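You operate a simulated robot arm through the tools that you are given. There is no shell and no other tool.

Carry out the task below with a simulated two-armed robot. There is one attempt and no reset: what you move stays moved.

## Task
Set the date wheels to the order card and print one proof.
Fine: label door shut to print. Where these are worked on the way, their far stop is far enough and under half their travel is too little: label door.

Only the result counts: the job must be done as asked and must still hold three seconds after the hand-in. Knocking over, shifting, dropping, spilling or breaking anything else fails it.

## Robot
Two 7-joint arms with fingered hands on one trunk that stands fixed in place. Base frame: the origin is at the foot of the trunk, x ahead of it, y to its left, z up. Lengths are in cm, angles in rad, forces in N, time in s.
The left shoulder is at [6, 13.8, 94.7], the right one opposite. With the tool pointing down near the work surface each hand reaches from about 40 to 92 cm from the base axis, measured 20 degrees to its own side. Payload 4 kg a hand.
Tool frame (each hand has its own): the origin (TCP) lies between the finger pads and is the grasp point; the fingertips stand 3.6 cm ahead of it; z points along the fingers, y is the line along which they close. Largest opening 12 cm; the body of the gripper starts 4.2 cm behind the TCP. The gripper is a hand of 5 fingers: y runs from the thumb to the fingers, the wrist lies at [-1.5, -10.9, -20] in the tool frame, and closing takes about 1.5 s.
Orientation is that of the tool frame in the base frame, as [roll, pitch, yaw] about the fixed x, y, z axes, in that order (R = Rz(yaw) Ry(pitch) Rx(roll)). With the fingers straight down and the wrist toward the robot, the tool's x, y and z point along [0, 1, 0], [1, 0, 0] and [0, 0, -1] of the base frame.

## Interface
- The arms move only by the tool nudge_tool. It takes "left_motion", "right_motion" or both (then of equal length, played together; a hand with none holds still); each is a list of rows, each a list of 7 numbers: the shift along the tool's x, y, z in units of 400 mm (1.0 is 400 mm), then the turn, a rotation vector about the tool's x, y, z in units of 120 degrees (1.0 is 120 degrees), then the opening, from 0 (shut) to 1 (fully open). In form: [[tx, ty, tz, rx, ry, rz, jaw], ...]. A call has 1 to 20 rows; each row is the pose to reach, as a shift and turn from the pose commanded when the call began, along the tool's axes at that moment. A call with a number of a shift or a turn outside -1 to 1 is refused whole. A row lasts 0.2 s, in which the tool goes at most 5 cm and 0.15 rad; a call with a longer step from one row to the next is refused whole, and so is a gripper value outside its range. Where a pose cannot be reached the arm comes as near as it can. A force on the tool above 70 N (or 10 N above the force at the start of the call, whichever is more), or a blocked arm, ends the call early, and 0.2 s more pass. The fingers move at their own pace (about 15.3 cm/s each) and stop on an object; they squeeze with about 32 N. The grip force told is the motor's: it shows also when the fingers shut on nothing. Time passes only in rows, and 0.2 s behind the last, so rows that repeat a pose let the fingers close. It gives the time, the measured TCP pose, the force on the tool (base axes), the opening and the grip force at its end, in the units of the frame above (readings bear some noise), with the torque about the TCP (base axes, N m) and any sound that the robot's microphone picked up.
- Cameras (640 x 400 px; columns grow to the right, rows downward): "scene" is now at [4.83, 2.87, 158.25]; the picture's right is [0.33, -0.94, 0.00], its down [-0.62, -0.22, -0.76] and it looks along [0.71, 0.25, -0.65] (base axes); focal length 236 px, centre (320, 200). "left" rides on the left gripper at [-6.9, -7.9, -13.1] in its tool frame; the picture's right is [-0.78, -0.29, 0.55], its down [0.55, -0.73, 0.40] and it looks along [0.29, 0.61, 0.74] (tool axes); focal length 222 px, centre (320, 200). "right" rides on the right gripper at [6.9, -7.9, -13.1] in its tool frame; the picture's right is [-0.78, 0.29, -0.55], its down [-0.55, -0.73, 0.40] and it looks along [-0.29, 0.61, 0.74] (tool axes); focal length 222 px, centre (320, 200). There is no depth. A picture from a camera that has moved, and an enlarged one, comes with that camera's place and axes in the base frame and with its lens.
- snapshot(camera): a new picture of that camera. It takes no simulated time.
- lift_body(by): slides the trunk up (or, below 0, down) by that many cm; the arms and the scene camera ride with it, the base frame stays. It gives what a move gives, with no picture.
- hand_shape(shape, hand): the hand has 5 fingers and takes this shape, open, in about a second: jaw (thumb against the fingers, like two jaws); tri (thumb and two fingers); tip (a fingertip pinch); poke (one finger out to press); point (the index stretched); flat (the hand flat); cup (the hand cupped); fist (a fist). The gripper value then closes the fingers along that shape, each until it touches; the sizes above hold for jaw. It gives what a move gives, with no picture.
- head_to(pan, tilt): turns the head with the scene camera to pan (to the left, within 1.501 rad either way) and tilt (down, from -0.506 to 1.204), counted from straight ahead of the robot. It gives what a move gives.
- inspect(camera, box): a new picture of the part [left, top, right, bottom] of that camera's present view, enlarged. It takes no simulated time.
- job_done(): hands the job in; it is judged then, once.

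Nothing tells you positions but the pictures and the camera data. Unless the task says otherwise, let go and move clear before handing in.

The tools are called after "Emit:" as a command line: name --argument value ..., lists and objects as JSON in quotes. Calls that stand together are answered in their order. nudge_tool: Moves the arms, as the interface text tells. Its arguments: {"type":"object","properties":{"left_motion":{"type":"array"},"right_motion":{"type":"array"}},"required":[]} The other tools are called the same way: lift_body (by) slides the trunk up or down; hand_shape (shape, hand) gives the hand a shape; head_to (pan, tilt) turns the head that bears the scene camera; snapshot (camera) takes a picture; inspect (camera, box) takes an enlarged picture of a part of a camera's view; job_done () hands the job in.

At the start:

```text
clock: 0.0
left_tool_pos: [28.59, 39.49, 138.89]
left_tool_rot: [3.139, -0.001, 1.571]
left_ft_force: [-0.8, -0.5, 0.1]
left_wrist_torque: [0.01, 0.03, -0.01]
left_finger_gap: 12.0
left_grip_force: 0.1
left_shape: jaw
right_tool_pos: [33.73, 3.63, 139.15]
right_tool_rot: [3.14, 0.0, 1.57]
right_ft_force: [0.2, 0.0, 1.0]
right_wrist_torque: [0.0, 0.01, 0.02]
right_finger_gap: 11.98
right_grip_force: 0.0
right_shape: jaw
trunk travel left (down, up): [-52.5, 6.5]
head pan, tilt: [0.34, 0.712]
```

scene: 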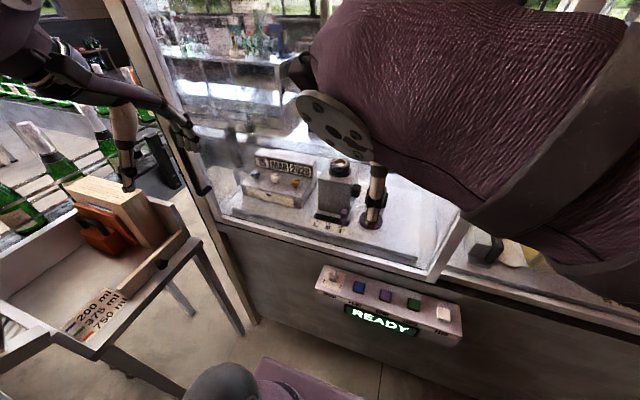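
right: 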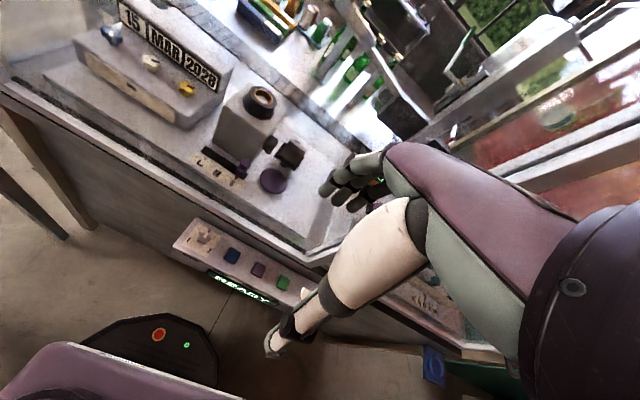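
left: 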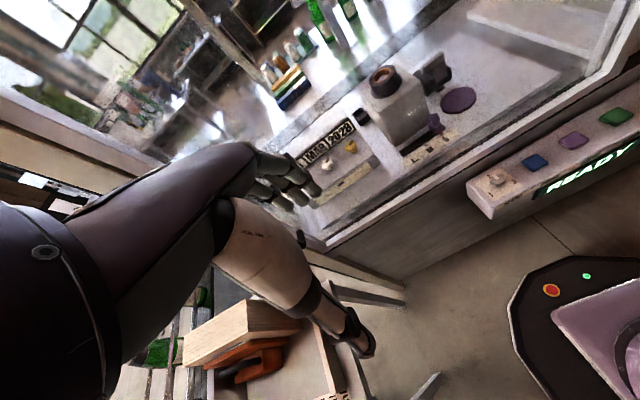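

I see a labelling machine behind a glass door, with date wheels reading 15 MAR 2028, three coloured knobs and a panel with a READY display. First I'll look around to find the order card and see the details.

Emit:
inspect --camera "scene" --box '[220, 130, 460, 280]'

Emit:
inspect --camera "right" --box '[60, 0, 380, 200]'

Emit:
inspect --camera "scene" --box '[290, 250, 490, 375]'

Emit:
inspect --camera "left" --box '[260, 40, 500, 190]'

Emit:
inspect --camera "scene" --box '[0, 160, 240, 360]'

```text
2.67 times, centred on (340, 205) of scene
camera zoom: at [4.83, 2.87, 158.25], right [0.33, -0.94, 0.0], down [-0.62, -0.22, -0.76], along [0.71, 0.25, -0.65], focal length 628 px, centre (267, 187)
```

zoom: 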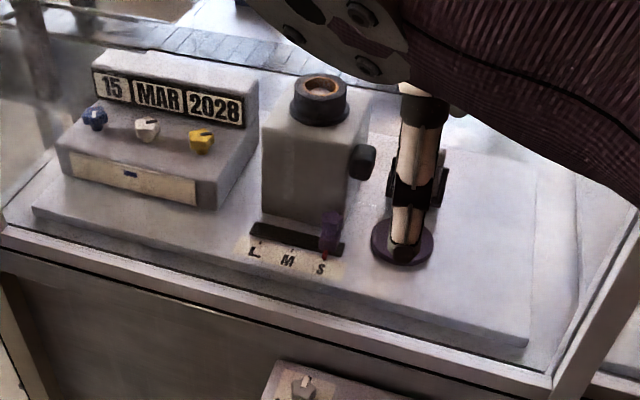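

```text
2.00 times, centred on (220, 100) of right
camera zoom: at [25.69, 10.58, 152.3], right [0.29, -0.78, 0.55], down [-0.73, -0.55, -0.4], along [0.61, -0.29, -0.74], focal length 444 px, centre (520, 400)
```

zoom: 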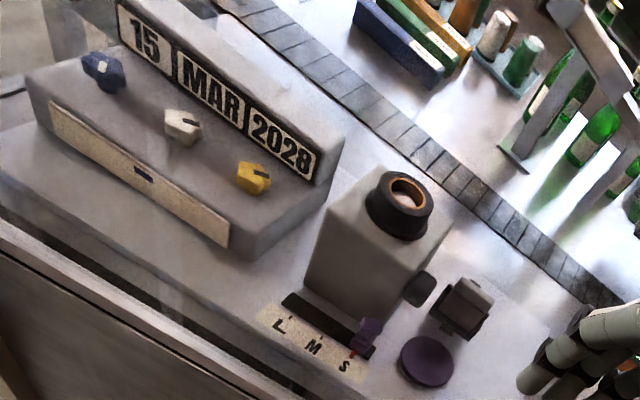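

```text
3.20 times, centred on (390, 312) of scene
camera zoom: at [4.83, 2.87, 158.25], right [0.33, -0.94, 0.0], down [-0.62, -0.22, -0.76], along [0.71, 0.25, -0.65], focal length 754 px, centre (96, -160)
```

zoom: 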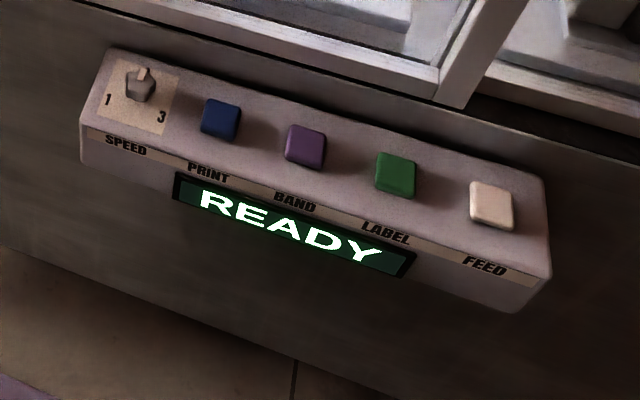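

```text
2.67 times, centred on (380, 115) of left
camera zoom: at [20.71, 32.72, 152.11], right [-0.29, -0.78, -0.55], down [-0.73, 0.55, -0.4], along [0.61, 0.29, -0.74], focal length 592 px, centre (160, 427)
```

zoom: 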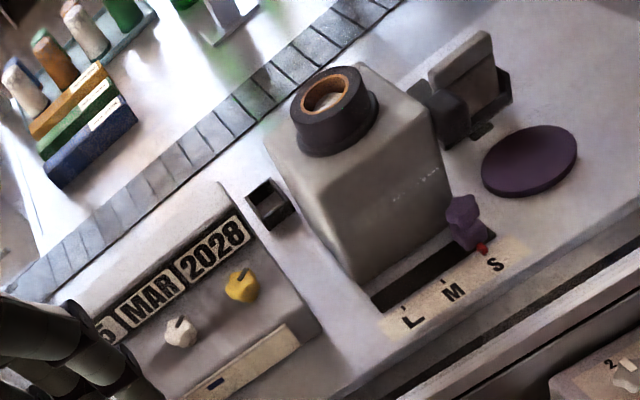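

```text
2.00 times, centred on (120, 260) of scene
camera zoom: at [4.83, 2.87, 158.25], right [0.33, -0.94, 0.0], down [-0.62, -0.22, -0.76], along [0.71, 0.25, -0.65], focal length 471 px, centre (720, 80)
```

zoom: 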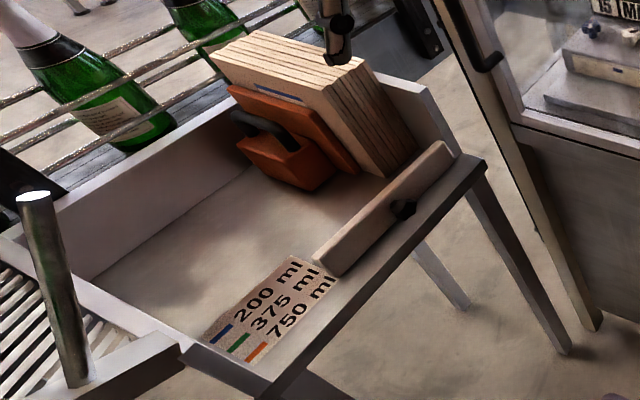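

The machine's date block, L/M/S slider, and panel (SPEED, PRINT, BAND, LABEL, FEED) are visible, but I haven't found the order card. I'll turn the head to survey.

Emit:
head_to --pan -0.3 --tilt 0.6

Emit:
snapshot --camera "scene"

Emit:
head_to --pan -1.0 --tilt 0.7

Emit:
snapshot --camera "scene"

Emit:
head_to --pan 1.0 --tilt 0.6

Emit:
snapshot --camera "scene"

Emit:
head_to --pan 0.2 --tilt 0.1

Emit:
snapshot --camera "scene"

Emit:
head_to --pan 0.2 --tilt 1.2

Emit:
snapshot --camera "scene"

```text
clock: 1.0
left_tool_pos: [28.62, 39.57, 139.06]
left_tool_rot: [-3.14, 0.001, 1.57]
left_ft_force: [-0.9, 0.4, 0.5]
left_wrist_torque: [-0.03, 0.02, -0.02]
left_finger_gap: 11.94
left_grip_force: 0.1
left_shape: jaw
right_tool_pos: [33.65, 3.65, 139.2]
right_tool_rot: [3.141, 0.0, 1.57]
right_ft_force: [-0.2, 0.5, 0.1]
right_wrist_torque: [0.01, -0.01, -0.01]
right_finger_gap: 11.99
right_grip_force: 0.1
right_shape: jaw
trunk travel left (down, up): [-52.5, 6.5]
head pan, tilt: [-0.3, 0.6]
```

```text
taken
camera scene: at [5.32, -2.56, 159.21], right [-0.29, -0.96, 0.0], down [-0.54, 0.17, -0.82], along [0.79, -0.24, -0.57], focal length 236 px, centre (320, 200)
```

scene: 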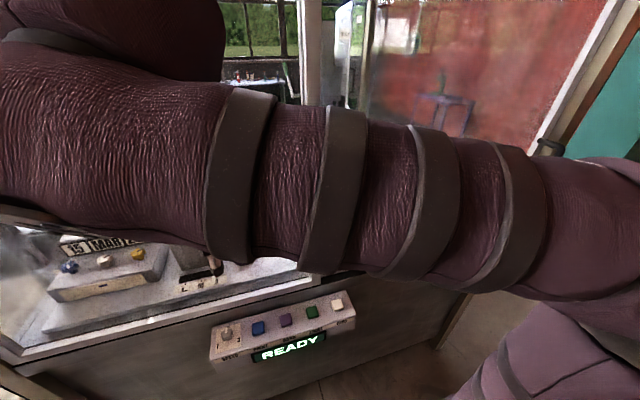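

```text
clock: 2.1
left_tool_pos: [28.51, 39.59, 138.86]
left_tool_rot: [3.141, 0.001, 1.571]
left_ft_force: [-0.5, 0.8, 0.1]
left_wrist_torque: [0.01, 0.01, -0.01]
left_finger_gap: 11.97
left_grip_force: 0.1
left_shape: jaw
right_tool_pos: [33.57, 3.7, 139.19]
right_tool_rot: [-3.141, -0.001, 1.571]
right_ft_force: [-1.0, -0.1, -0.4]
right_wrist_torque: [-0.01, 0.0, -0.01]
right_finger_gap: 11.97
right_grip_force: 0.1
right_shape: jaw
trunk travel left (down, up): [-52.5, 6.5]
head pan, tilt: [-1.0, 0.7]
```

```text
taken
camera scene: at [1.47, -7.1, 158.35], right [-0.84, -0.54, 0.0], down [-0.35, 0.54, -0.77], along [0.41, -0.64, -0.64], focal length 236 px, centre (320, 200)
```

scene: 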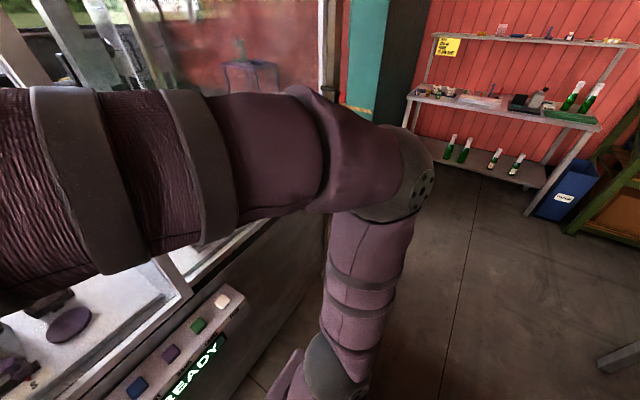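

```text
clock: 4.0
left_tool_pos: [28.62, 39.56, 138.94]
left_tool_rot: [3.141, 0.001, 1.572]
left_ft_force: [0.3, -0.1, -0.1]
left_wrist_torque: [-0.02, -0.02, -0.01]
left_finger_gap: 11.97
left_grip_force: 0.0
left_shape: jaw
right_tool_pos: [33.62, 3.71, 139.18]
right_tool_rot: [-3.141, 0.0, 1.571]
right_ft_force: [0.0, 0.1, 0.0]
right_wrist_torque: [-0.02, 0.01, 0.0]
right_finger_gap: 11.96
right_grip_force: 0.0
right_shape: jaw
trunk travel left (down, up): [-52.5, 6.5]
head pan, tilt: [1.0, 0.6]
```

```text
taken
camera scene: at [1.65, 7.48, 159.21], right [0.84, -0.54, 0.0], down [-0.31, -0.48, -0.83], along [0.45, 0.69, -0.56], focal length 236 px, centre (320, 200)
```

scene: 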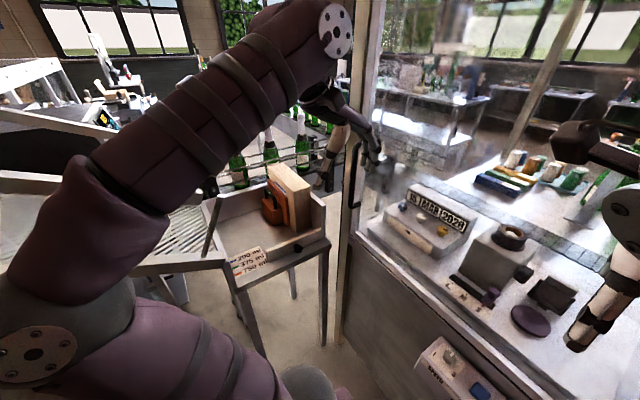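

```text
clock: 5.2
left_tool_pos: [28.64, 39.61, 138.99]
left_tool_rot: [-3.141, 0.001, 1.571]
left_ft_force: [-0.1, 0.3, 0.6]
left_wrist_torque: [-0.01, 0.02, 0.01]
left_finger_gap: 11.96
left_grip_force: 0.1
left_shape: jaw
right_tool_pos: [33.68, 3.73, 139.17]
right_tool_rot: [-3.14, 0.001, 1.571]
right_ft_force: [0.2, -0.5, 0.5]
right_wrist_torque: [0.0, 0.0, 0.01]
right_finger_gap: 11.95
right_grip_force: 0.0
right_shape: jaw
trunk travel left (down, up): [-52.5, 6.5]
head pan, tilt: [0.201, 0.099]
```

```text
taken
camera scene: at [5.89, 1.89, 163.82], right [0.2, -0.98, 0.0], down [-0.1, -0.02, -0.99], along [0.97, 0.2, -0.1], focal length 236 px, centre (320, 200)
```

scene: 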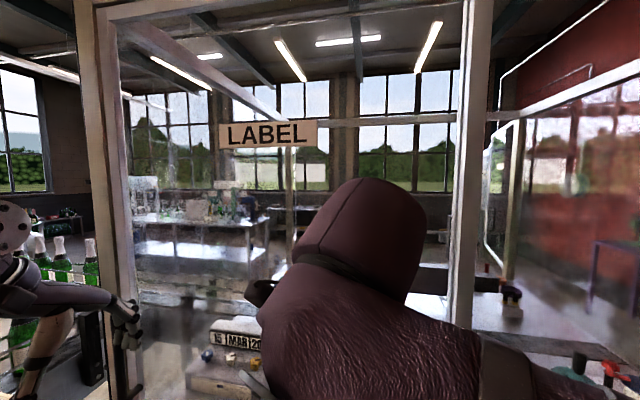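

```text
clock: 6.5
left_tool_pos: [28.6, 39.57, 139.0]
left_tool_rot: [3.141, 0.001, 1.572]
left_ft_force: [0.7, -0.2, -0.1]
left_wrist_torque: [0.07, 0.01, 0.03]
left_finger_gap: 11.95
left_grip_force: 0.0
left_shape: jaw
right_tool_pos: [33.57, 3.6, 139.22]
right_tool_rot: [-3.141, 0.0, 1.572]
right_ft_force: [-0.4, -1.9, 0.3]
right_wrist_torque: [-0.01, -0.02, 0.01]
right_finger_gap: 11.97
right_grip_force: 0.0
right_shape: jaw
trunk travel left (down, up): [-52.5, 6.5]
head pan, tilt: [0.201, 1.201]
```

```text
taken
camera scene: at [2.36, 1.16, 154.76], right [0.2, -0.98, 0.0], down [-0.91, -0.19, -0.36], along [0.36, 0.07, -0.93], focal length 236 px, centre (320, 200)
```

scene: 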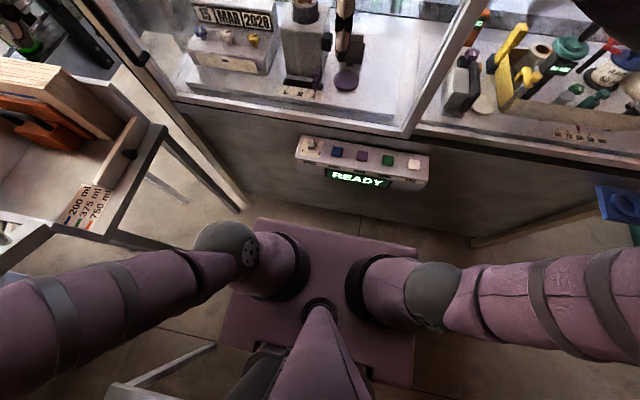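

The bay has the door with a LABEL sign above it; the right arm hides a lot of the view. I'll swing the right arm to the right and lower to clear the head camera's view.

Emit:
nudge_tool --right_motion '[[-0.1, 0, 0.05, 0, 0, 0, 1], [-0.2, 0, 0.1, 0, 0, 0, 1], [-0.3, 0, 0.15, 0, 0, 0, 1], [-0.4, 0, 0.2, 0, 0, 0, 1], [-0.5, 0, 0.25, 0, 0, 0, 1], [-0.6, 0, 0.3, 0, 0, 0, 1], [-0.7, 0, 0.35, 0, 0, 0, 1], [-0.8, 0, 0.4, 0, 0, 0, 1], [-0.9, 0, 0.45, 0, 0, 0, 1]]'

Emit:
head_to --pan 0.3 --tilt 0.5

Emit:
snapshot --camera "scene"

Emit:
snapshot --camera "right"

```text
clock: 8.5
left_tool_pos: [28.56, 39.52, 138.87]
left_tool_rot: [3.141, -0.002, 1.571]
left_ft_force: [0.2, -0.5, 0.3]
left_wrist_torque: [0.0, 0.01, 0.02]
left_finger_gap: 11.99
left_grip_force: 0.1
left_shape: jaw
right_tool_pos: [33.61, -32.41, 121.05]
right_tool_rot: [-3.141, 0.0, 1.571]
right_ft_force: [1.0, -0.7, 0.1]
right_wrist_torque: [0.0, 0.02, -0.02]
right_finger_gap: 11.96
right_grip_force: 0.0
right_shape: jaw
trunk travel left (down, up): [-52.5, 6.5]
head pan, tilt: [0.201, 1.201]
```

```text
clock: 9.6
left_tool_pos: [28.68, 39.61, 138.92]
left_tool_rot: [3.141, -0.001, 1.57]
left_ft_force: [-0.6, 0.5, -0.4]
left_wrist_torque: [0.02, -0.03, -0.01]
left_finger_gap: 11.97
left_grip_force: 0.1
left_shape: jaw
right_tool_pos: [33.67, -32.34, 121.14]
right_tool_rot: [-3.141, 0.0, 1.57]
right_ft_force: [-0.4, 0.7, -0.5]
right_wrist_torque: [-0.03, -0.04, 0.0]
right_finger_gap: 11.97
right_grip_force: 0.1
right_shape: jaw
trunk travel left (down, up): [-52.5, 6.5]
head pan, tilt: [0.3, 0.499]
```

```text
taken
camera scene: at [5.56, 2.73, 160.11], right [0.3, -0.96, 0.0], down [-0.46, -0.14, -0.88], along [0.84, 0.26, -0.48], focal length 236 px, centre (320, 200)
```

scene: 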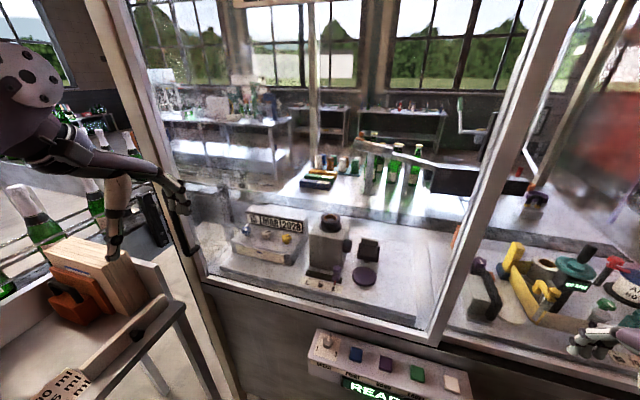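

```text
taken
camera right: at [25.72, -25.39, 134.33], right [0.29, -0.78, 0.55], down [-0.73, -0.55, -0.4], along [0.61, -0.29, -0.74], focal length 222 px, centre (320, 200)
```

right: 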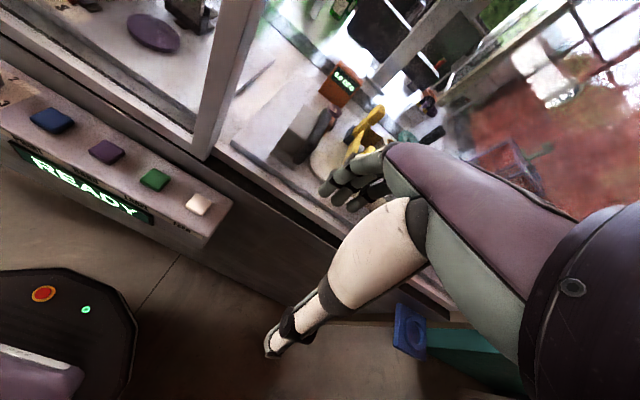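

The bay with the date wheels looks to be behind glass with a handle near the left post. I'll zoom in on several parts.

Emit:
inspect --camera "scene" --box '[120, 100, 300, 320]'

Emit:
inspect --camera "scene" --box '[300, 100, 560, 260]'

Emit:
inspect --camera "scene" --box '[440, 180, 640, 380]'

Emit:
inspect --camera "scene" --box '[210, 190, 400, 310]'

```text
1.82 times, centred on (210, 210) of scene
camera zoom: at [5.56, 2.73, 160.11], right [0.3, -0.96, 0.0], down [-0.46, -0.14, -0.88], along [0.84, 0.26, -0.48], focal length 428 px, centre (520, 182)
```

zoom: 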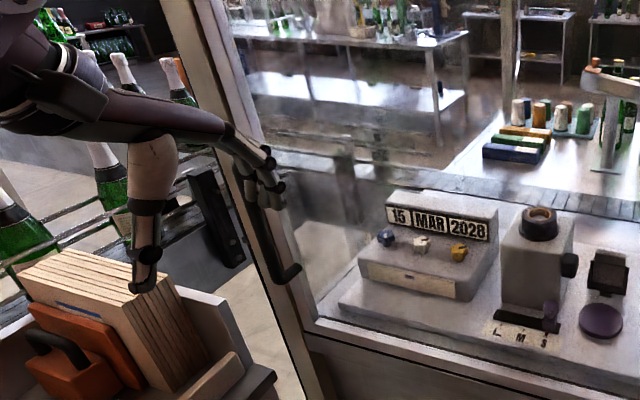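

```text
2.46 times, centred on (430, 180) of scene
camera zoom: at [5.56, 2.73, 160.11], right [0.3, -0.96, 0.0], down [-0.46, -0.14, -0.88], along [0.84, 0.26, -0.48], focal length 580 px, centre (49, 249)
```

zoom: 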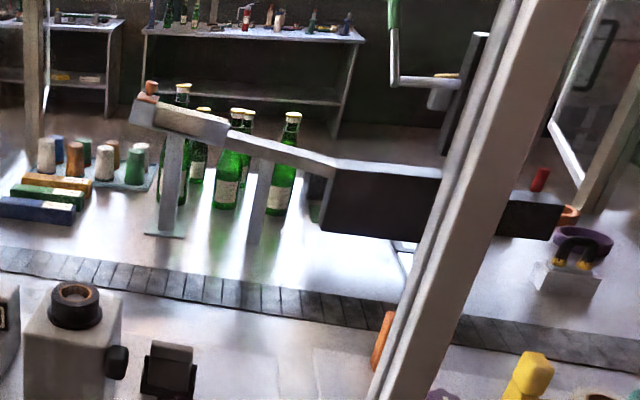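

```text
2.00 times, centred on (540, 280) of scene
camera zoom: at [5.56, 2.73, 160.11], right [0.3, -0.96, 0.0], down [-0.46, -0.14, -0.88], along [0.84, 0.26, -0.48], focal length 471 px, centre (-120, 40)
```

zoom: 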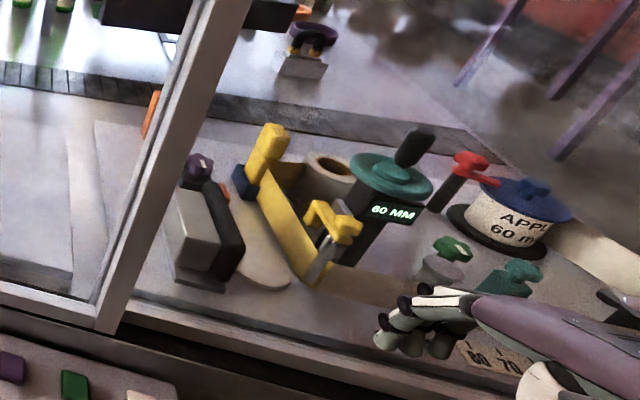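

```text
3.33 times, centred on (305, 250) of scene
camera zoom: at [5.56, 2.73, 160.11], right [0.3, -0.96, 0.0], down [-0.46, -0.14, -0.88], along [0.84, 0.26, -0.48], focal length 785 px, centre (370, 33)
```

zoom: 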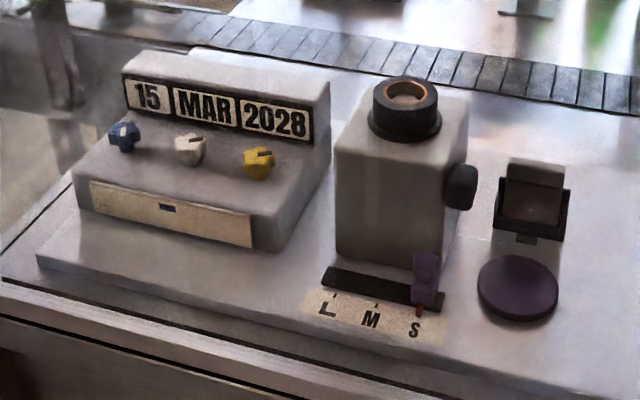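

The label door appears shut, with its handle at the left edge. I still need the order card, so I'll search more widely.

Emit:
head_to --pan 0.5 --tilt -0.2

Emit:
snapshot --camera "scene"

Emit:
head_to --pan 1.5 --tilt 0.3

Emit:
snapshot --camera "scene"

Emit:
head_to --pan 1.5 --tilt 1.0

Emit:
snapshot --camera "scene"

Emit:
head_to --pan -0.5 --tilt 0.6

Emit:
snapshot --camera "scene"

Emit:
head_to --pan -1.4 --tilt 0.4

Emit:
snapshot --camera "scene"

Emit:
head_to --pan -0.5 --tilt -0.2

Emit:
snapshot --camera "scene"

```text
clock: 10.6
left_tool_pos: [28.56, 39.55, 138.98]
left_tool_rot: [-3.14, 0.001, 1.571]
left_ft_force: [0.1, 0.9, -0.5]
left_wrist_torque: [0.0, 0.0, -0.02]
left_finger_gap: 11.97
left_grip_force: 0.0
left_shape: jaw
right_tool_pos: [33.69, -32.33, 121.25]
right_tool_rot: [-3.14, 0.0, 1.571]
right_ft_force: [-0.5, 0.2, 0.5]
right_wrist_torque: [-0.02, 0.01, 0.01]
right_finger_gap: 11.99
right_grip_force: 0.1
right_shape: jaw
trunk travel left (down, up): [-52.5, 6.5]
head pan, tilt: [0.499, -0.201]
```

```text
taken
camera scene: at [4.18, 4.02, 166.47], right [0.48, -0.88, 0.0], down [0.17, 0.1, -0.98], along [0.86, 0.47, 0.2], focal length 236 px, centre (320, 200)
```

scene: 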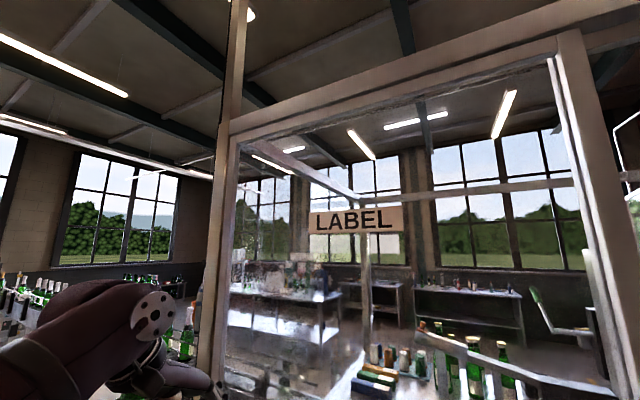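

```text
clock: 11.9
left_tool_pos: [28.64, 39.56, 138.99]
left_tool_rot: [3.141, -0.002, 1.57]
left_ft_force: [0.7, 1.0, -0.1]
left_wrist_torque: [0.0, -0.02, 0.02]
left_finger_gap: 11.99
left_grip_force: 0.0
left_shape: jaw
right_tool_pos: [33.62, -32.46, 121.17]
right_tool_rot: [-3.14, -0.001, 1.571]
right_ft_force: [0.2, 0.5, 0.1]
right_wrist_torque: [0.0, 0.04, 0.0]
right_finger_gap: 11.97
right_grip_force: 0.1
right_shape: jaw
trunk travel left (down, up): [-52.5, 6.5]
head pan, tilt: [1.499, 0.3]
```

```text
taken
camera scene: at [-2.46, 9.35, 161.97], right [1.0, -0.07, 0.0], down [-0.02, -0.29, -0.96], along [0.07, 0.95, -0.3], focal length 236 px, centre (320, 200)
```

scene: 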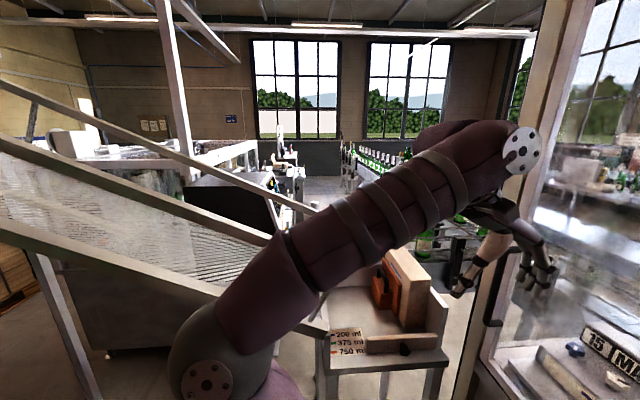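

```text
clock: 13.0
left_tool_pos: [28.57, 39.59, 138.94]
left_tool_rot: [3.141, 0.001, 1.572]
left_ft_force: [-0.2, -0.1, 0.3]
left_wrist_torque: [-0.02, 0.01, 0.02]
left_finger_gap: 11.98
left_grip_force: 0.0
left_shape: jaw
right_tool_pos: [33.64, -32.35, 121.21]
right_tool_rot: [3.141, 0.0, 1.571]
right_ft_force: [-1.2, 0.0, 0.3]
right_wrist_torque: [0.0, -0.01, -0.03]
right_finger_gap: 11.96
right_grip_force: 0.1
right_shape: jaw
trunk travel left (down, up): [-52.5, 6.5]
head pan, tilt: [1.499, 1.0]
```

```text
taken
camera scene: at [-2.63, 6.99, 156.02], right [1.0, -0.07, 0.0], down [-0.06, -0.84, -0.54], along [0.04, 0.54, -0.84], focal length 236 px, centre (320, 200)
```

scene: 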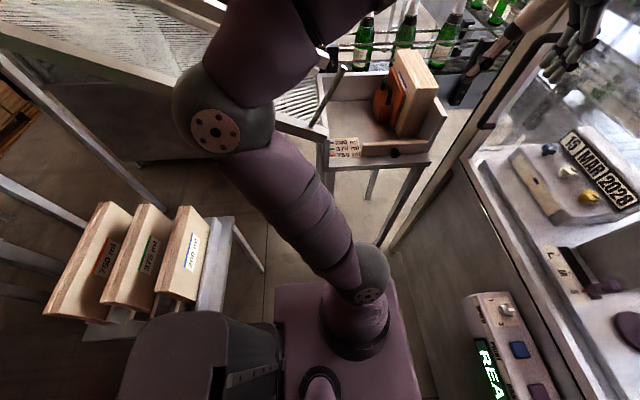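

```text
clock: 14.9
left_tool_pos: [28.65, 39.45, 138.82]
left_tool_rot: [3.141, -0.001, 1.571]
left_ft_force: [-0.9, -0.1, -0.2]
left_wrist_torque: [-0.01, 0.02, 0.01]
left_finger_gap: 11.98
left_grip_force: 0.1
left_shape: jaw
right_tool_pos: [33.58, -32.3, 121.19]
right_tool_rot: [3.141, 0.0, 1.571]
right_ft_force: [-0.7, 0.1, 0.0]
right_wrist_torque: [-0.01, -0.01, -0.01]
right_finger_gap: 11.99
right_grip_force: 0.1
right_shape: jaw
trunk travel left (down, up): [-52.5, 6.5]
head pan, tilt: [-0.499, 0.6]
```

```text
taken
camera scene: at [4.63, -4.19, 159.21], right [-0.48, -0.88, 0.0], down [-0.5, 0.27, -0.83], along [0.72, -0.39, -0.56], focal length 236 px, centre (320, 200)
```

scene: 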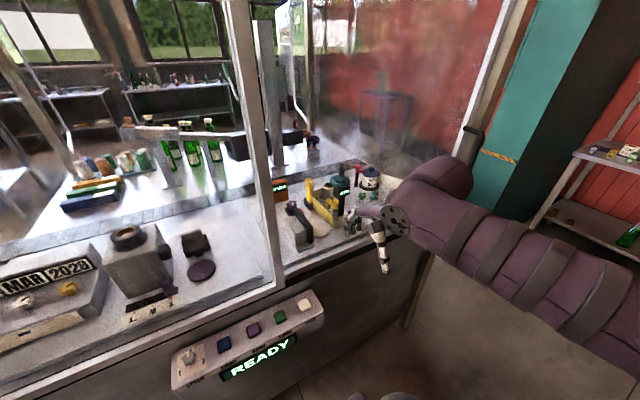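

```text
clock: 16.1
left_tool_pos: [28.62, 39.54, 138.93]
left_tool_rot: [-3.141, -0.001, 1.571]
left_ft_force: [-0.2, -1.0, 0.1]
left_wrist_torque: [0.01, 0.0, 0.0]
left_finger_gap: 11.96
left_grip_force: 0.2
left_shape: jaw
right_tool_pos: [33.61, -32.32, 121.1]
right_tool_rot: [3.141, -0.001, 1.571]
right_ft_force: [-0.3, -0.7, 0.2]
right_wrist_torque: [0.03, 0.01, 0.03]
right_finger_gap: 11.99
right_grip_force: 0.1
right_shape: jaw
trunk travel left (down, up): [-52.5, 6.5]
head pan, tilt: [-1.4, 0.4]
```

```text
taken
camera scene: at [-1.55, -9.09, 161.03], right [-0.99, -0.17, 0.0], down [-0.07, 0.38, -0.92], along [0.16, -0.91, -0.39], focal length 236 px, centre (320, 200)
```

scene: 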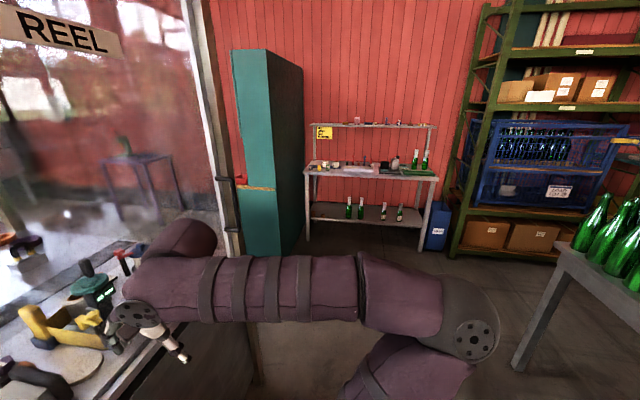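

```text
clock: 17.3
left_tool_pos: [28.6, 39.53, 138.93]
left_tool_rot: [-3.141, 0.0, 1.57]
left_ft_force: [-0.1, 0.6, -1.1]
left_wrist_torque: [0.0, 0.02, 0.02]
left_finger_gap: 11.99
left_grip_force: 0.0
left_shape: jaw
right_tool_pos: [33.56, -32.33, 121.11]
right_tool_rot: [-3.141, 0.0, 1.572]
right_ft_force: [-0.6, -0.1, -0.1]
right_wrist_torque: [0.0, 0.03, 0.0]
right_finger_gap: 11.94
right_grip_force: 0.0
right_shape: jaw
trunk travel left (down, up): [-52.5, 6.5]
head pan, tilt: [-0.499, -0.201]
```

```text
taken
camera scene: at [4.17, -3.95, 166.47], right [-0.48, -0.88, 0.0], down [0.17, -0.1, -0.98], along [0.86, -0.47, 0.2], focal length 236 px, centre (320, 200)
```

scene: 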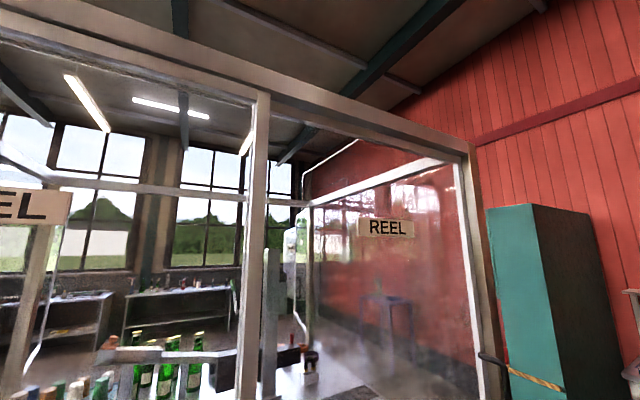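

There are two doors, LABEL (left) and REEL (right). I'll zoom on notes hanging around: the yellow one at the right shelf, and others.

Emit:
head_to --pan -1.4 --tilt 0.3

Emit:
inspect --camera "scene" --box '[290, 80, 450, 180]'

Emit:
inspect --camera "scene" --box '[308, 97, 340, 117]'

Emit:
head_to --pan 1.5 --tilt 0.3

Emit:
inspect --camera "scene" --box '[120, 100, 280, 200]'

Emit:
inspect --camera "scene" --box '[470, 240, 640, 400]'

Emit:
head_to --pan 0.0 --tilt 0.5

Emit:
snapshot --camera "scene"

Emit:
inspect --camera "scene" --box '[200, 80, 460, 240]'

Emit:
inspect --camera "scene" --box '[380, 160, 600, 320]'

```text
clock: 18.5
left_tool_pos: [28.71, 39.58, 138.96]
left_tool_rot: [-3.141, -0.001, 1.57]
left_ft_force: [0.2, 0.5, 0.1]
left_wrist_torque: [-0.01, 0.03, 0.0]
left_finger_gap: 11.96
left_grip_force: 0.1
left_shape: jaw
right_tool_pos: [33.69, -32.29, 121.2]
right_tool_rot: [3.141, 0.001, 1.571]
right_ft_force: [-0.1, 0.4, -0.9]
right_wrist_torque: [-0.04, -0.02, -0.01]
right_finger_gap: 11.96
right_grip_force: 0.1
right_shape: jaw
trunk travel left (down, up): [-52.5, 6.5]
head pan, tilt: [-1.4, 0.3]
```

```text
4.00 times, centred on (370, 130) of scene
camera zoom: at [-1.53, -9.16, 161.97], right [-0.99, -0.17, 0.0], down [-0.05, 0.29, -0.96], along [0.16, -0.94, -0.3], focal length 942 px, centre (120, 480)
```

zoom: 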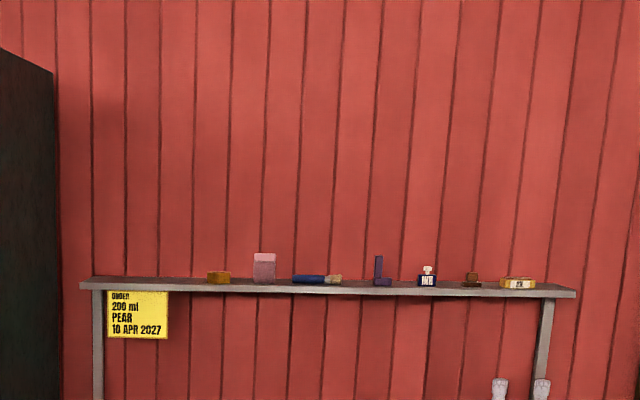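

```text
16.00 times, centred on (324, 107) of scene
camera zoom: at [-1.53, -9.16, 161.97], right [-0.99, -0.17, 0.0], down [-0.05, 0.29, -0.96], along [0.16, -0.94, -0.3], focal length 3770 px, centre (256, 1688)
```

zoom: 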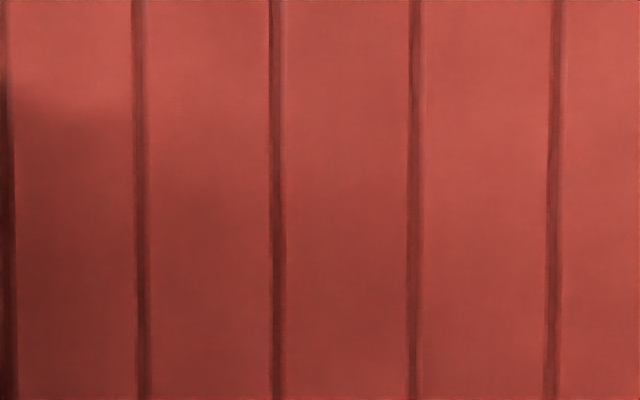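

```text
clock: 21.0
left_tool_pos: [28.69, 39.55, 138.96]
left_tool_rot: [-3.141, -0.001, 1.571]
left_ft_force: [-0.4, 0.2, -0.9]
left_wrist_torque: [0.02, 0.02, 0.02]
left_finger_gap: 11.98
left_grip_force: 0.0
left_shape: jaw
right_tool_pos: [33.69, -32.34, 121.29]
right_tool_rot: [-3.141, 0.001, 1.57]
right_ft_force: [0.0, -0.5, 0.0]
right_wrist_torque: [0.01, -0.04, 0.02]
right_finger_gap: 11.97
right_grip_force: 0.0
right_shape: jaw
trunk travel left (down, up): [-52.5, 6.5]
head pan, tilt: [1.499, 0.3]
```

```text
4.00 times, centred on (200, 150) of scene
camera zoom: at [-2.46, 9.35, 161.96], right [1.0, -0.07, 0.0], down [-0.02, -0.29, -0.96], along [0.07, 0.95, -0.3], focal length 942 px, centre (800, 400)
```

zoom: 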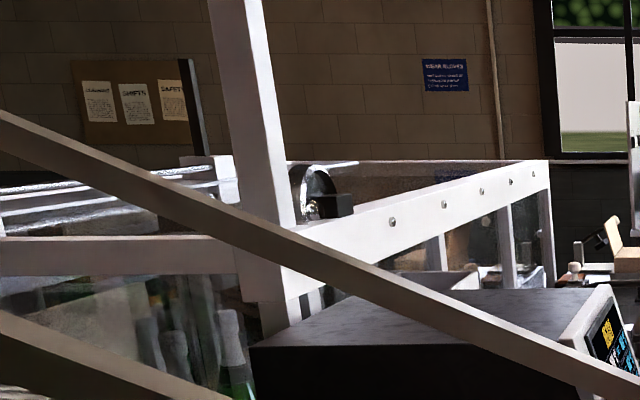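

```text
2.50 times, centred on (555, 320) of scene
camera zoom: at [-2.46, 9.35, 161.96], right [1.0, -0.07, 0.0], down [-0.02, -0.29, -0.96], along [0.07, 0.95, -0.3], focal length 589 px, centre (-268, -100)
```

zoom: 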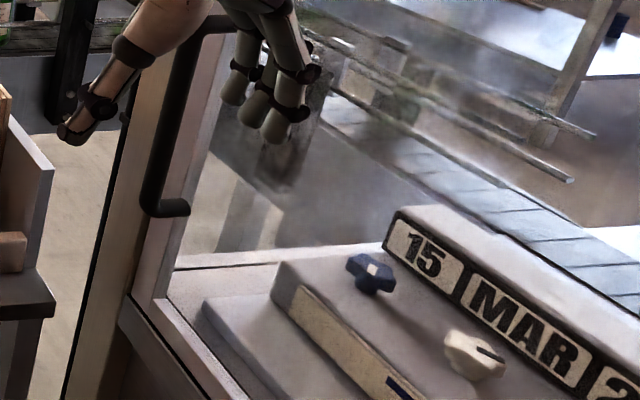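

```text
clock: 22.6
left_tool_pos: [28.66, 39.57, 139.0]
left_tool_rot: [-3.141, 0.001, 1.572]
left_ft_force: [-0.5, 0.7, -0.3]
left_wrist_torque: [-0.01, 0.01, -0.03]
left_finger_gap: 11.95
left_grip_force: 0.0
left_shape: jaw
right_tool_pos: [33.63, -32.26, 121.2]
right_tool_rot: [-3.141, 0.001, 1.57]
right_ft_force: [-1.2, 0.3, -0.2]
right_wrist_torque: [0.01, 0.01, -0.02]
right_finger_gap: 11.97
right_grip_force: 0.0
right_shape: jaw
trunk travel left (down, up): [-52.5, 6.5]
head pan, tilt: [0.0, 0.499]
```

```text
taken
camera scene: at [5.97, 0.05, 160.12], right [0.0, -1.0, 0.0], down [-0.48, 0.0, -0.88], along [0.88, 0.0, -0.48], focal length 236 px, centre (320, 200)
```

scene: 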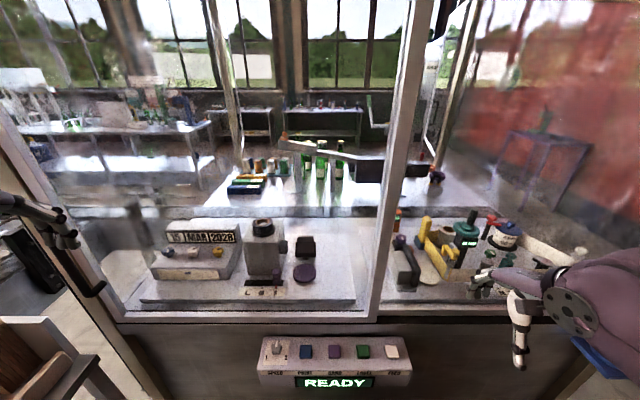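

```text
2.46 times, centred on (330, 160) of scene
camera zoom: at [5.97, 0.05, 160.12], right [0.0, -1.0, 0.0], down [-0.48, 0.0, -0.88], along [0.88, 0.0, -0.48], focal length 580 px, centre (295, 298)
```

zoom: 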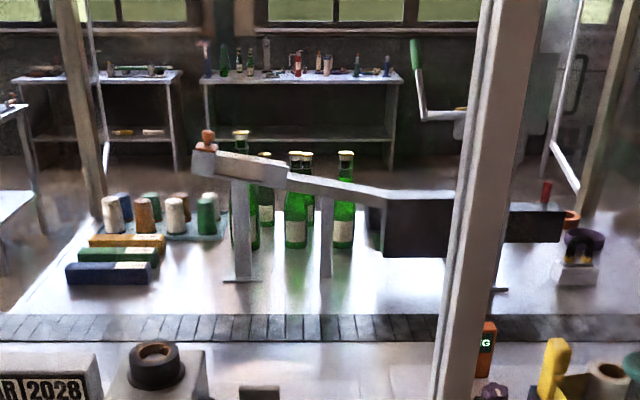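

```text
2.50 times, centred on (490, 240) of scene
camera zoom: at [5.97, 0.05, 160.12], right [0.0, -1.0, 0.0], down [-0.48, 0.0, -0.88], along [0.88, 0.0, -0.48], focal length 589 px, centre (-105, 100)
```

zoom: 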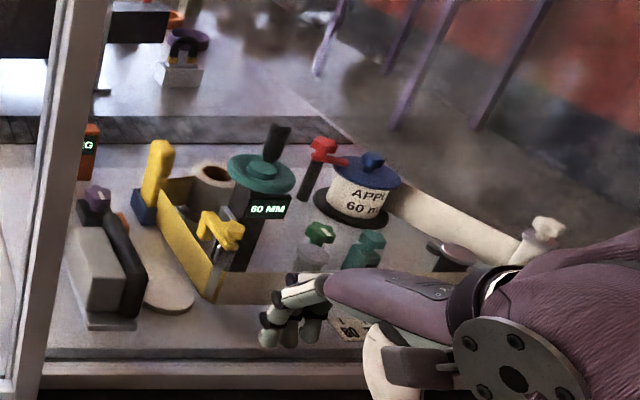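

The order card says 200 ml PEAR 10 APR 2027, so the date must go from 15 MAR 2028 to 10 APR 2027. I'll confirm the card text, then shift the left hand to look at the door handle with a different baseline.

Emit:
head_to --pan -1.4 --tilt 0.3

Emit:
inspect --camera "scene" --box '[308, 148, 340, 168]'

Emit:
nudge_tool --left_motion '[[-0.1, -0.04, 0, 0, 0, 0, 1], [-0.2, -0.08, 0, 0, 0, 0, 1], [-0.3, -0.12, 0, 0, 0, 0, 1], [-0.4, -0.16, 0, 0, 0, 0, 1], [-0.5, -0.2, 0, 0, 0, 0, 1]]'

Emit:
snapshot --camera "left"

Emit:
head_to --pan 1.0 --tilt 0.4

Emit:
snapshot --camera "scene"

```text
clock: 24.2
left_tool_pos: [28.67, 39.66, 139.05]
left_tool_rot: [-3.141, -0.001, 1.57]
left_ft_force: [0.4, 0.8, -0.8]
left_wrist_torque: [0.03, 0.0, 0.01]
left_finger_gap: 11.95
left_grip_force: 0.0
left_shape: jaw
right_tool_pos: [33.64, -32.31, 121.26]
right_tool_rot: [-3.14, 0.002, 1.57]
right_ft_force: [0.4, -0.3, 0.6]
right_wrist_torque: [0.02, 0.01, 0.01]
right_finger_gap: 11.99
right_grip_force: 0.1
right_shape: jaw
trunk travel left (down, up): [-52.5, 6.5]
head pan, tilt: [-1.4, 0.3]
```

```text
16.00 times, centred on (324, 158) of scene
camera zoom: at [-1.54, -9.16, 161.96], right [-0.99, -0.17, 0.0], down [-0.05, 0.29, -0.96], along [0.16, -0.94, -0.3], focal length 3770 px, centre (256, 872)
```

zoom: 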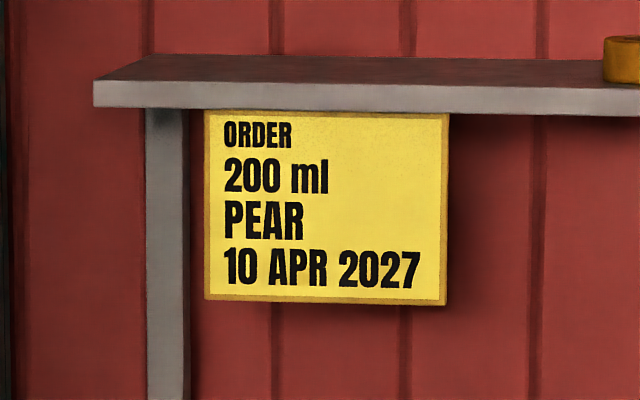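

```text
clock: 25.4
left_tool_pos: [20.58, 19.49, 138.81]
left_tool_rot: [-3.141, 0.001, 1.571]
left_ft_force: [0.1, -0.2, 0.1]
left_wrist_torque: [0.03, -0.01, 0.0]
left_finger_gap: 11.96
left_grip_force: 0.1
left_shape: jaw
right_tool_pos: [33.56, -32.37, 121.13]
right_tool_rot: [-3.142, 0.0, 1.57]
right_ft_force: [-0.4, -0.1, 0.3]
right_wrist_torque: [0.02, -0.03, 0.01]
right_finger_gap: 11.97
right_grip_force: 0.0
right_shape: jaw
trunk travel left (down, up): [-52.5, 6.5]
head pan, tilt: [-1.4, 0.3]
```

```text
taken
camera left: at [12.67, 12.66, 151.99], right [-0.29, -0.78, -0.55], down [-0.73, 0.55, -0.4], along [0.61, 0.29, -0.74], focal length 222 px, centre (320, 200)
```

left: 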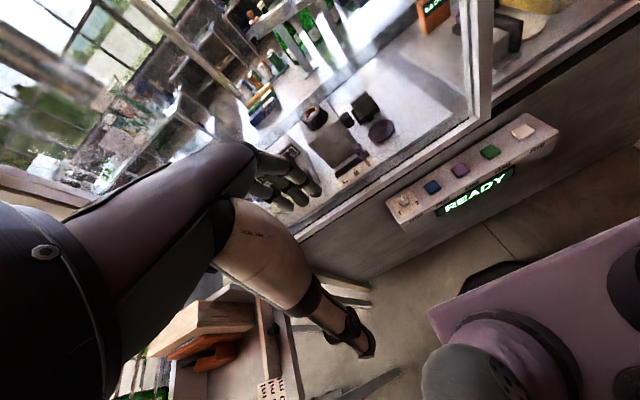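

```text
clock: 27.6
left_tool_pos: [20.68, 19.64, 138.89]
left_tool_rot: [-3.141, -0.001, 1.571]
left_ft_force: [0.3, 1.2, 0.5]
left_wrist_torque: [-0.02, 0.02, -0.02]
left_finger_gap: 12.0
left_grip_force: 0.1
left_shape: jaw
right_tool_pos: [33.76, -32.29, 121.18]
right_tool_rot: [3.141, 0.0, 1.571]
right_ft_force: [-0.3, -0.6, -0.2]
right_wrist_torque: [-0.02, -0.04, 0.0]
right_finger_gap: 11.97
right_grip_force: 0.2
right_shape: jaw
trunk travel left (down, up): [-52.5, 6.5]
head pan, tilt: [1.0, 0.4]
```

```text
taken
camera scene: at [1.87, 7.83, 161.04], right [0.84, -0.54, 0.0], down [-0.21, -0.33, -0.92], along [0.5, 0.77, -0.39], focal length 236 px, centre (320, 200)
```

scene: 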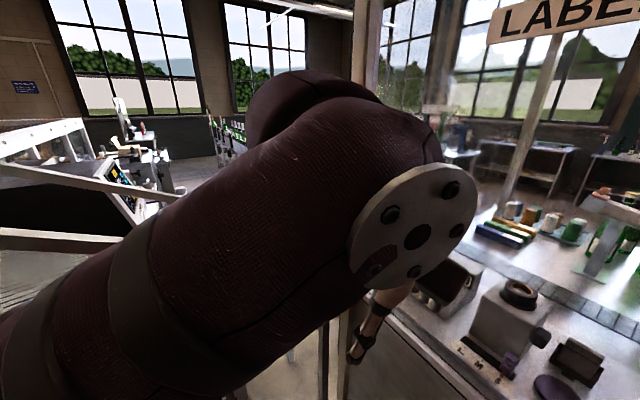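

The card reads 10 APR 2027. The left arm now blocks the view, so I'll park it out left and lower.

Emit:
nudge_tool --left_motion '[[0.095, -0.025, 0.06, 0, 0, 0, 1], [0.19, -0.05, 0.12, 0, 0, 0, 1], [0.285, -0.075, 0.18, 0, 0, 0, 1], [0.38, -0.1, 0.24, 0, 0, 0, 1], [0.475, -0.125, 0.3, 0, 0, 0, 1], [0.57, -0.15, 0.36, 0, 0, 0, 1], [0.665, -0.175, 0.42, 0, 0, 0, 1], [0.76, -0.2, 0.48, 0, 0, 0, 1]]'

Emit:
head_to --pan 0.8 --tilt 0.5

Emit:
snapshot --camera "scene"

Emit:
snapshot --camera "left"

Emit:
head_to --pan 0.6 --tilt 0.0

Emit:
snapshot --camera "scene"

```text
clock: 29.4
left_tool_pos: [12.68, 50.28, 119.64]
left_tool_rot: [3.141, 0.001, 1.571]
left_ft_force: [0.3, 0.1, -0.2]
left_wrist_torque: [-0.01, 0.03, -0.02]
left_finger_gap: 11.97
left_grip_force: 0.0
left_shape: jaw
right_tool_pos: [33.56, -32.26, 121.21]
right_tool_rot: [3.14, -0.001, 1.57]
right_ft_force: [-0.7, -0.4, 0.4]
right_wrist_torque: [-0.02, -0.02, 0.02]
right_finger_gap: 11.94
right_grip_force: 0.2
right_shape: jaw
trunk travel left (down, up): [-52.5, 6.5]
head pan, tilt: [1.0, 0.4]
```

```text
clock: 30.1
left_tool_pos: [12.72, 50.11, 119.69]
left_tool_rot: [3.141, -0.001, 1.572]
left_ft_force: [0.9, 0.0, -0.4]
left_wrist_torque: [0.01, 0.01, -0.01]
left_finger_gap: 11.98
left_grip_force: 0.0
left_shape: jaw
right_tool_pos: [33.63, -32.28, 121.24]
right_tool_rot: [3.141, 0.001, 1.572]
right_ft_force: [-1.0, 0.9, -0.6]
right_wrist_torque: [0.01, 0.0, 0.0]
right_finger_gap: 11.99
right_grip_force: 0.1
right_shape: jaw
trunk travel left (down, up): [-52.5, 6.5]
head pan, tilt: [0.799, 0.499]
```

```text
taken
camera scene: at [3.2, 6.59, 160.12], right [0.72, -0.7, 0.0], down [-0.33, -0.34, -0.88], along [0.61, 0.63, -0.48], focal length 236 px, centre (320, 200)
```

scene: 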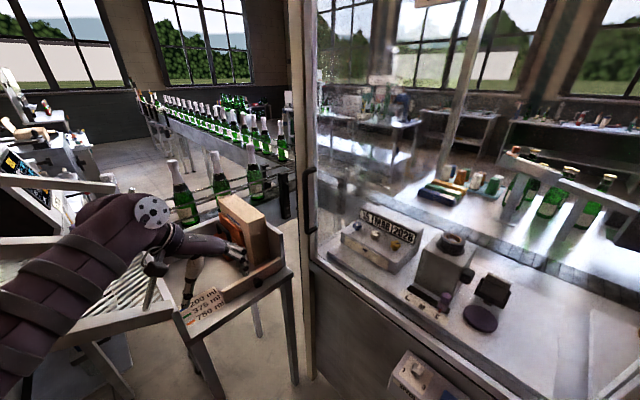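

```text
taken
camera left: at [4.8, 43.16, 132.84], right [-0.29, -0.78, -0.55], down [-0.73, 0.55, -0.4], along [0.61, 0.29, -0.74], focal length 222 px, centre (320, 200)
```

left: 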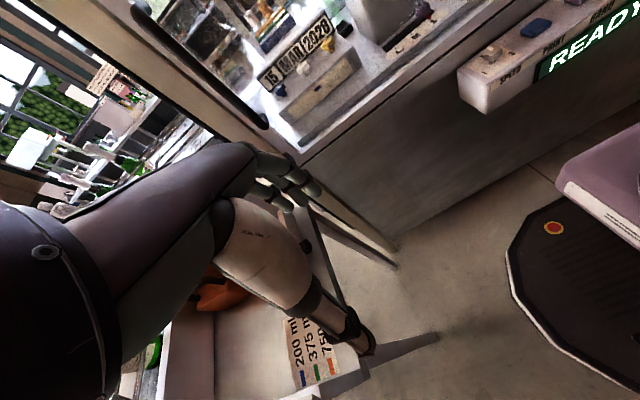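

```text
clock: 31.0
left_tool_pos: [12.7, 50.04, 119.62]
left_tool_rot: [3.14, 0.001, 1.572]
left_ft_force: [-0.6, 0.1, 0.9]
left_wrist_torque: [0.0, -0.01, -0.01]
left_finger_gap: 11.97
left_grip_force: 0.1
left_shape: jaw
right_tool_pos: [33.65, -32.4, 121.17]
right_tool_rot: [3.141, -0.001, 1.572]
right_ft_force: [-0.1, -0.2, -0.1]
right_wrist_torque: [0.02, -0.02, 0.0]
right_finger_gap: 11.95
right_grip_force: 0.1
right_shape: jaw
trunk travel left (down, up): [-52.5, 6.5]
head pan, tilt: [0.6, 0.0]
```

```text
taken
camera scene: at [4.29, 5.13, 164.73], right [0.57, -0.82, 0.0], down [0.0, 0.0, -1.0], along [0.82, 0.57, 0.0], focal length 236 px, centre (320, 200)
```

scene: 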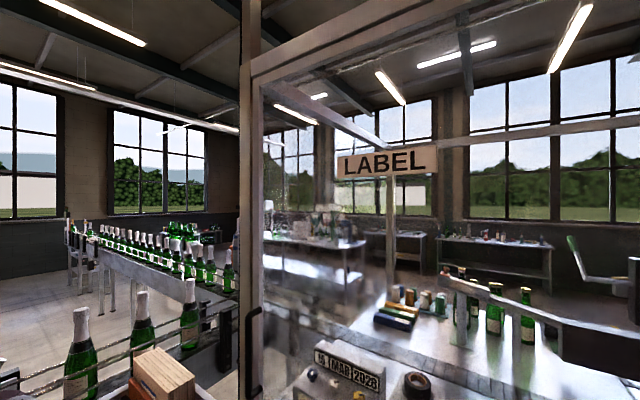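

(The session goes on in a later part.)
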